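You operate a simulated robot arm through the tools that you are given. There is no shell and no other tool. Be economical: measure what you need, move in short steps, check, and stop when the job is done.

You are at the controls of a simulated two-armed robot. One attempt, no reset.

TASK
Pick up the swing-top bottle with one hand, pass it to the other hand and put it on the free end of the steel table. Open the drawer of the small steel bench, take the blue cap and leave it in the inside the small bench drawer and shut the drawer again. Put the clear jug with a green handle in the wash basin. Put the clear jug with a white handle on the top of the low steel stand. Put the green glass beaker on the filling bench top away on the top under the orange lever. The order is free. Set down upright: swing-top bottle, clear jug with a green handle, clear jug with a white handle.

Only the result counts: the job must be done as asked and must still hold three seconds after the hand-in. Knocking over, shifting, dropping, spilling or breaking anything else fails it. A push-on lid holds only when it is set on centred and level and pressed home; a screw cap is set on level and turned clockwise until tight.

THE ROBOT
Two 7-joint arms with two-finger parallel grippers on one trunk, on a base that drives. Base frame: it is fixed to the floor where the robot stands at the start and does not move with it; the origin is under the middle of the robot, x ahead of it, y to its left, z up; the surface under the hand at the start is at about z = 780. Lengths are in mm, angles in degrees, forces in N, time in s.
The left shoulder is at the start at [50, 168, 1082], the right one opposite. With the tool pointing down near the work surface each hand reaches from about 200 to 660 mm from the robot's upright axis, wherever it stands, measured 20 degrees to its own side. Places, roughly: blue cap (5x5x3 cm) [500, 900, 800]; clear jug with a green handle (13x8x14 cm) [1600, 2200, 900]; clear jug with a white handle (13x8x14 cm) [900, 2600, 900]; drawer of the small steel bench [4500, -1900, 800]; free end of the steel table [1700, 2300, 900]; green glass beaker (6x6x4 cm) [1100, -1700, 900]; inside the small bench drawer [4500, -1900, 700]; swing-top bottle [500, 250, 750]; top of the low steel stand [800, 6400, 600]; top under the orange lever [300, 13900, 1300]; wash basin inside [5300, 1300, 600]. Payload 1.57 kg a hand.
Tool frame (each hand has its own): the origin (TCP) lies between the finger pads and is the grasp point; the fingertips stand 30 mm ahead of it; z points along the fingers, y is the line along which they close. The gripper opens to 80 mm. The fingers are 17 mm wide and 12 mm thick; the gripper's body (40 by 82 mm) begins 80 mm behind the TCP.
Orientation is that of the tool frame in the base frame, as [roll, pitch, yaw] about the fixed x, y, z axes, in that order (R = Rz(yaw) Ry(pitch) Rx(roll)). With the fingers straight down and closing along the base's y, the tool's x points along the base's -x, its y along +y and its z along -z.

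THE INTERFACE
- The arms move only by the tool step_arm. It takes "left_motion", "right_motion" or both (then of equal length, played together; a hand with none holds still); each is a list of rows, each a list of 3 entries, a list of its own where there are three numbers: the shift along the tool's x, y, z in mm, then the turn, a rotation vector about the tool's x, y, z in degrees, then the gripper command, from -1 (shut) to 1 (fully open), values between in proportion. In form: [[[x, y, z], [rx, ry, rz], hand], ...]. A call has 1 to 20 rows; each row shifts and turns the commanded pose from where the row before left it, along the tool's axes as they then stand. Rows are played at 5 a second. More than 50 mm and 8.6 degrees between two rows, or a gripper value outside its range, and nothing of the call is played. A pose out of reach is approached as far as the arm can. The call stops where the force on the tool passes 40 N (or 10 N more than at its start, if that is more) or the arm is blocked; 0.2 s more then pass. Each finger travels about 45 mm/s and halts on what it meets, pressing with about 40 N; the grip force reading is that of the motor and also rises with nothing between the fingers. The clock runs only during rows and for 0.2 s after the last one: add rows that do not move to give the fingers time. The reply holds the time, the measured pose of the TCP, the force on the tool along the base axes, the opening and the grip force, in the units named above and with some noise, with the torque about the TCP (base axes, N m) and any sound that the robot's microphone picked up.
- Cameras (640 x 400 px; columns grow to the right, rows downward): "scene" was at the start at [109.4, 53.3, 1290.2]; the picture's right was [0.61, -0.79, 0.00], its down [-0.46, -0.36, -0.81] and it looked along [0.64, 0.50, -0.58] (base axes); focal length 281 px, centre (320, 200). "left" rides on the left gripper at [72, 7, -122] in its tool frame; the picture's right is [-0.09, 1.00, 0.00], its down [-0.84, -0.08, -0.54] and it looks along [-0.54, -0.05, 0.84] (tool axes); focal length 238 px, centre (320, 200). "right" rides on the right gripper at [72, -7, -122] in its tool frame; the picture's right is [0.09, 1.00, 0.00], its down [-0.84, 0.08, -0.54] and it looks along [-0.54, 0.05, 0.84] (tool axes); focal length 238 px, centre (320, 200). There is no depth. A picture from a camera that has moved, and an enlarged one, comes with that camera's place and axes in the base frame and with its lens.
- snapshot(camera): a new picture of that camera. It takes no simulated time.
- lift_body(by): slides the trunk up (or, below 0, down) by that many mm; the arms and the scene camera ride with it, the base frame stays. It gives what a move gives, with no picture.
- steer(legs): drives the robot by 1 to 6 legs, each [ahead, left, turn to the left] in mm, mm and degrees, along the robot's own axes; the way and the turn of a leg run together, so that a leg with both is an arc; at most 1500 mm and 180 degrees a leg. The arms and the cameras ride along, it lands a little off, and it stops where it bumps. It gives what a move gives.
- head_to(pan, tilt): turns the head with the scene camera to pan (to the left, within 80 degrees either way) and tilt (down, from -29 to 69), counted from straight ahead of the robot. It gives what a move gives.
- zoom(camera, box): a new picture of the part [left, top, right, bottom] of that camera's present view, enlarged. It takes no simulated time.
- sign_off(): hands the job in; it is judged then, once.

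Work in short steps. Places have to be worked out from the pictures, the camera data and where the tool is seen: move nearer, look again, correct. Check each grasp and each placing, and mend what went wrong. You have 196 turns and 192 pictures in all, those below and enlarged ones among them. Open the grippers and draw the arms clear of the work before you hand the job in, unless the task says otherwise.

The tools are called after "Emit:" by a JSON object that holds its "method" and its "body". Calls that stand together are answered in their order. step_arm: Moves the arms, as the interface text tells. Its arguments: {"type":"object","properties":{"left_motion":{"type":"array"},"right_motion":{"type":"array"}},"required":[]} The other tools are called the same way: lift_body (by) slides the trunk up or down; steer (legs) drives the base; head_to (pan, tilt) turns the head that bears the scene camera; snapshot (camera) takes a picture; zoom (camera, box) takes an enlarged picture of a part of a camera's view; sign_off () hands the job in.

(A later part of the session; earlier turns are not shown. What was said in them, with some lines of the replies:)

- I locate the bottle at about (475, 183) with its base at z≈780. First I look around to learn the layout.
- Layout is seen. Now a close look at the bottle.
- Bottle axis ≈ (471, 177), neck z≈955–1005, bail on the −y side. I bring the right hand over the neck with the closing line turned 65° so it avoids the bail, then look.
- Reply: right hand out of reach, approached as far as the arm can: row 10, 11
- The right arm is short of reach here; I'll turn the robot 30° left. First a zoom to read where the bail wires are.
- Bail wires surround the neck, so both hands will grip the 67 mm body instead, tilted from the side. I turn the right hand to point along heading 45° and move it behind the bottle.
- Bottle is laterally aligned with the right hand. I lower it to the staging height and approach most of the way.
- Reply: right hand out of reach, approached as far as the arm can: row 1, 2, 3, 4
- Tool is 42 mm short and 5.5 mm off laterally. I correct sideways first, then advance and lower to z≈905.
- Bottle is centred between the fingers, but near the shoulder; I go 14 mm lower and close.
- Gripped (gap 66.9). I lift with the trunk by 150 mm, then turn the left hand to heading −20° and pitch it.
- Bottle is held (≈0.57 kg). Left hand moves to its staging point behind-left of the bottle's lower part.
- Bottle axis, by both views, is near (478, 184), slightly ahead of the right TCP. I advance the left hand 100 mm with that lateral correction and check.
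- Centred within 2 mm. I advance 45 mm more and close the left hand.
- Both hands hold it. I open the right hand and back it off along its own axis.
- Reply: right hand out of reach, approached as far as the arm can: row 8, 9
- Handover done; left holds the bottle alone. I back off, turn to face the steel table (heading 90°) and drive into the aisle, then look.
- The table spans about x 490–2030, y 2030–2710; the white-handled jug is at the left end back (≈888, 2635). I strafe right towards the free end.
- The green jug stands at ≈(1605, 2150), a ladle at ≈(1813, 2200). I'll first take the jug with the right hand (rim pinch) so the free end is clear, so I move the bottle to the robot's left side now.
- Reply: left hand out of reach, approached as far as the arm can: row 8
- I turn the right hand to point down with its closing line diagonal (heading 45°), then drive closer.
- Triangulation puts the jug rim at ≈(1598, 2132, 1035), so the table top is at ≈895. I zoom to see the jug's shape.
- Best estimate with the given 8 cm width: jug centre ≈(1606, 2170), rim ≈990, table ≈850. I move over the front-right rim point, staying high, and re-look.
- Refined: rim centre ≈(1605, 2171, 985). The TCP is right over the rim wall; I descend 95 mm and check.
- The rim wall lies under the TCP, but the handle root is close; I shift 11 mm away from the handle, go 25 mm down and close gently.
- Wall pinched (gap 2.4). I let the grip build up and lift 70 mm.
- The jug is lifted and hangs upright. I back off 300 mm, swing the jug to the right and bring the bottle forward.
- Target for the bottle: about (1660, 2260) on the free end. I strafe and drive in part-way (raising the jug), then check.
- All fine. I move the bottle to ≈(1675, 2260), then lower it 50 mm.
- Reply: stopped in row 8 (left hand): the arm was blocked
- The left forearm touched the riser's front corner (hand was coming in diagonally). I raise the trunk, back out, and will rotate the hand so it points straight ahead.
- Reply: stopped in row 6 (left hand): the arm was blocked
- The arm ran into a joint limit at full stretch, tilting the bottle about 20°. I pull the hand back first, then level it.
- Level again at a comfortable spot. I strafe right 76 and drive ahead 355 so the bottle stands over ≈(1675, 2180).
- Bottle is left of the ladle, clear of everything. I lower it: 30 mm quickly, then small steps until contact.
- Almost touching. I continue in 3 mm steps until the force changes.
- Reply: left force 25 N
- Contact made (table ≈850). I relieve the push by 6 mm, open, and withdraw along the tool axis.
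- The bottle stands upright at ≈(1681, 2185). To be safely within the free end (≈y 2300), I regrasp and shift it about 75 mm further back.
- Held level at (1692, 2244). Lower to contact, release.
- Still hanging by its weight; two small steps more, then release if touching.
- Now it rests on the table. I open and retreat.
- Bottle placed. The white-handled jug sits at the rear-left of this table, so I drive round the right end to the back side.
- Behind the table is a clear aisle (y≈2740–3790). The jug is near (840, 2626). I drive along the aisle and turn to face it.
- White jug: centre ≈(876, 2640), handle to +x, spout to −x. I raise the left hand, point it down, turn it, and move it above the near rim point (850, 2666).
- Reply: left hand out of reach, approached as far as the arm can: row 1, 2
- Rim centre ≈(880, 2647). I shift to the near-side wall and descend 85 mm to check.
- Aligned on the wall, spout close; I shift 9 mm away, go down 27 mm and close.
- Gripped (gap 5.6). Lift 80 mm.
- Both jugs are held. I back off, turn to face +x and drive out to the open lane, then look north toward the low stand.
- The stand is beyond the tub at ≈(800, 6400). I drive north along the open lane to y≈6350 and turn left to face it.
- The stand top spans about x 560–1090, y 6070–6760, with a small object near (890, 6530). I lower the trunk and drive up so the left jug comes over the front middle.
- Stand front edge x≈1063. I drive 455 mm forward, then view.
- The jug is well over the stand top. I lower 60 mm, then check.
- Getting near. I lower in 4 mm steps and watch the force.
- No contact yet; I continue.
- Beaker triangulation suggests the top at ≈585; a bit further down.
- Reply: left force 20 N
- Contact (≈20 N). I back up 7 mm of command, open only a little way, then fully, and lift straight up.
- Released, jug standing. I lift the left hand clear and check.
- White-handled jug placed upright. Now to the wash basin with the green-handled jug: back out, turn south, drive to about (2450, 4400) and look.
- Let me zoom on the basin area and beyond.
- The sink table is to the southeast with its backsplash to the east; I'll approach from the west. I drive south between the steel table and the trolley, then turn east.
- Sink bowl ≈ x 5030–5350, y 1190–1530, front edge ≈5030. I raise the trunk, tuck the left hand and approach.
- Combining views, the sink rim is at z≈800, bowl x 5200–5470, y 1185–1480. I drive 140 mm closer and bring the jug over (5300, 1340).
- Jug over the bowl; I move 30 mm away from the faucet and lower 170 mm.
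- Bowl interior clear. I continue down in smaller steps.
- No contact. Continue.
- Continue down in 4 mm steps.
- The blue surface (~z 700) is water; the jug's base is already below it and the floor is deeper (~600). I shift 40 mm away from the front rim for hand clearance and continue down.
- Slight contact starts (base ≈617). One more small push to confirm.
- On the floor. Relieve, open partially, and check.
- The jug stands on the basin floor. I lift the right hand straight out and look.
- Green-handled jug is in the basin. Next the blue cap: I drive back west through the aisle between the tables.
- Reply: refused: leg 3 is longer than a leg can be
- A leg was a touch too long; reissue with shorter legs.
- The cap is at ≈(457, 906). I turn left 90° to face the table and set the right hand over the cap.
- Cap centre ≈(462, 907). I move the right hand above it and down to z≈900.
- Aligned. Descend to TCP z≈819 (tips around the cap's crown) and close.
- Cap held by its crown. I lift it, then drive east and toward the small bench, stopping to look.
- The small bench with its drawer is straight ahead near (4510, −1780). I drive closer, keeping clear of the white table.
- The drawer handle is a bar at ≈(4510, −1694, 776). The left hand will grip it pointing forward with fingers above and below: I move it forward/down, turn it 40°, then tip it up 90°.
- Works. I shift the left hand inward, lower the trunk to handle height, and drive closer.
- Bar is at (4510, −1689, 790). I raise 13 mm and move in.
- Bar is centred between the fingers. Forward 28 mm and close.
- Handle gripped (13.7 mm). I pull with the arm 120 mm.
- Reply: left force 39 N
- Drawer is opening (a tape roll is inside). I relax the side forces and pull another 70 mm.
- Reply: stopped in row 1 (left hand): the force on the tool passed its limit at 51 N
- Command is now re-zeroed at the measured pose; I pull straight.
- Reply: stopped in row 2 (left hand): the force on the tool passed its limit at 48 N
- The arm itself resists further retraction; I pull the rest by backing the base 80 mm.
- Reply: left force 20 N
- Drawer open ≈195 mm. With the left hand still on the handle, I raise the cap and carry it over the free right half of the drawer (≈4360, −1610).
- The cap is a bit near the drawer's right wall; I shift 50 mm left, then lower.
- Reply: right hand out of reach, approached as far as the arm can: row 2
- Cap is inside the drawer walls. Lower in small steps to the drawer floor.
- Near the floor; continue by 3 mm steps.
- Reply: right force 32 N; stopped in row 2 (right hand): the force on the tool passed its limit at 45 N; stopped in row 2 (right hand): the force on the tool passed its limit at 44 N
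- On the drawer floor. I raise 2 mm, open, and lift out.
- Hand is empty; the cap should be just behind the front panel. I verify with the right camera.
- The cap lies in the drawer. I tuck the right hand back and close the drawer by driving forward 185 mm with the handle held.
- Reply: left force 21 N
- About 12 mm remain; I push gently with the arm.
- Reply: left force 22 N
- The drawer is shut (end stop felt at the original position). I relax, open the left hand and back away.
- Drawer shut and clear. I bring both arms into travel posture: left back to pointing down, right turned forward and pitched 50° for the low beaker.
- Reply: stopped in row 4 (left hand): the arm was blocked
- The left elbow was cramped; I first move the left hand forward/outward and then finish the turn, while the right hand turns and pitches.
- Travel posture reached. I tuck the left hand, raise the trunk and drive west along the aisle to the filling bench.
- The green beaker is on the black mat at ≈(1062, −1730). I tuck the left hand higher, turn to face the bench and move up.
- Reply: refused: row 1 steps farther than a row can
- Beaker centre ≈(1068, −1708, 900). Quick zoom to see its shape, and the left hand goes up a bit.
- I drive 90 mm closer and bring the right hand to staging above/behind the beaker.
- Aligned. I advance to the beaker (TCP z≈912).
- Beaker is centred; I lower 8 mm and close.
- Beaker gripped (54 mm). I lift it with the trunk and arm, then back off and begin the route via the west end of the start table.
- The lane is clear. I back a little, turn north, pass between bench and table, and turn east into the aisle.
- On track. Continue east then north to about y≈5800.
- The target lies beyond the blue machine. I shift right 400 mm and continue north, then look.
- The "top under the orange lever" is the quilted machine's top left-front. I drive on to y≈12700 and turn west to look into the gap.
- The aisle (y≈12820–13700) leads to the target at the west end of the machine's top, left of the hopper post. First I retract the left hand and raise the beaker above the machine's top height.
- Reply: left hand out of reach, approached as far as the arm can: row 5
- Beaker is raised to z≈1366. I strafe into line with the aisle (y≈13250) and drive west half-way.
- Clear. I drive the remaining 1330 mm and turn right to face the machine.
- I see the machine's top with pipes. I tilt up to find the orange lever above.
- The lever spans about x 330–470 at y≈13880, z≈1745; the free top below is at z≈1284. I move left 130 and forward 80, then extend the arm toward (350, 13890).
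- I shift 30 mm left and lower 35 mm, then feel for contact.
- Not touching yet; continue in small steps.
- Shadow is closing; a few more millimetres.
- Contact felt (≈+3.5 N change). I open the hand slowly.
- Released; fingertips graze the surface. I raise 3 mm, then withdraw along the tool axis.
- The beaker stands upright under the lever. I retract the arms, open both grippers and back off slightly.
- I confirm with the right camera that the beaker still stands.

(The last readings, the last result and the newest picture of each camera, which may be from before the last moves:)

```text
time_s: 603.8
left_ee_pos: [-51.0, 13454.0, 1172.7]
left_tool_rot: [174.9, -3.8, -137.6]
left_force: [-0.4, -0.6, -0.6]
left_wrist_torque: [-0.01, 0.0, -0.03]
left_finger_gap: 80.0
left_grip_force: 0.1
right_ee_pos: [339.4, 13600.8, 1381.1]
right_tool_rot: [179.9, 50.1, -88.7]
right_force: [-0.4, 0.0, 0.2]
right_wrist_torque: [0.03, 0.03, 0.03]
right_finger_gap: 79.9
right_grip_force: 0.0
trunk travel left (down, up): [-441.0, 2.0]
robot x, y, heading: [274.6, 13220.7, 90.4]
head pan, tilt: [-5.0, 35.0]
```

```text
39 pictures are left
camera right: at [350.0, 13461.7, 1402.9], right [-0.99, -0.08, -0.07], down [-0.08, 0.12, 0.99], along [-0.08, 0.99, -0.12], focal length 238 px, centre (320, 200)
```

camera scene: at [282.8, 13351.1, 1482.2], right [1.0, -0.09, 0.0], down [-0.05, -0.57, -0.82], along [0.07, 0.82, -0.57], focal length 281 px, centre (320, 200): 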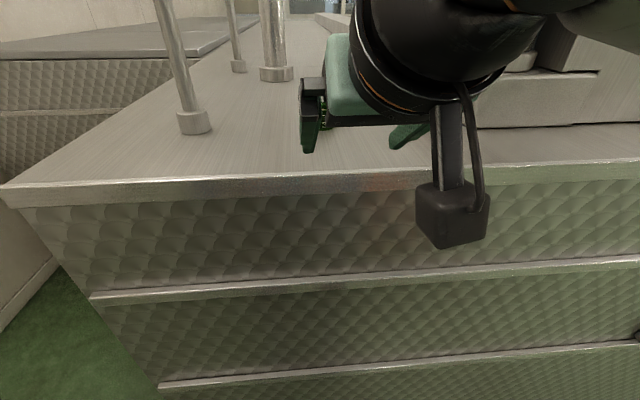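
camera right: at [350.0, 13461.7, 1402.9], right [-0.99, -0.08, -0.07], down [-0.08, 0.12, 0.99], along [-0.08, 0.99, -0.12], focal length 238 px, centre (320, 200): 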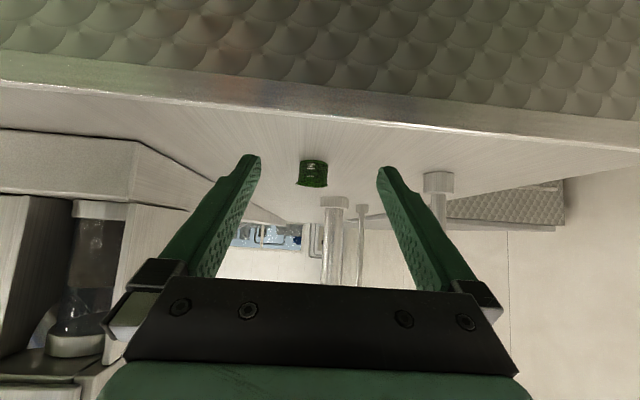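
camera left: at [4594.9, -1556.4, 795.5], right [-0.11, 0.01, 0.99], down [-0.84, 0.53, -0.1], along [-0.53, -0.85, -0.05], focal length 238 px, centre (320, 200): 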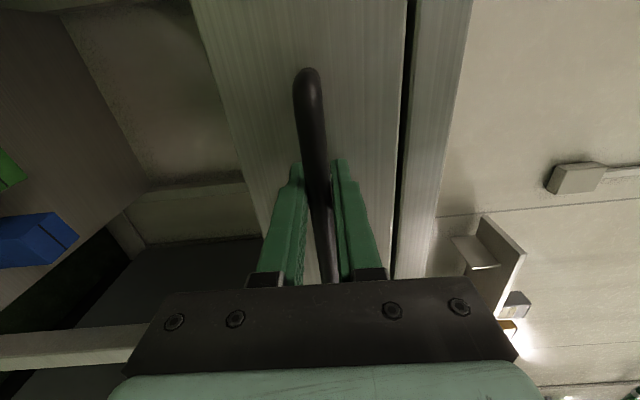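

All five items are in place and both hands are open and clear; I hand in.

Emit:
{"method": "sign_off", "body": {}}

```text
The job is handed in.
```

I finished all five tasks and handed the job in; I haven't seen the verdict.

- **Swing-top bottle:** picked up with the right hand, passed to the left, and set upright on the free end of the steel table. On the first try the left forearm touched the table's riser. I backed out and came in again, and saw nothing moved.
- **Blue cap:** in the small bench drawer, with the drawer pushed shut to its stop.
- **Green-handled jug:** standing on the floor of the wash basin, with its lower part in the water.
- **White-handled jug:** upright on the low steel stand.
- **Green beaker:** upright on the machine top under the orange lever.

I checked each item with a camera after letting go, except the cap, which I last saw in the drawer just before shutting it. Both grippers are open and the arms are clear.
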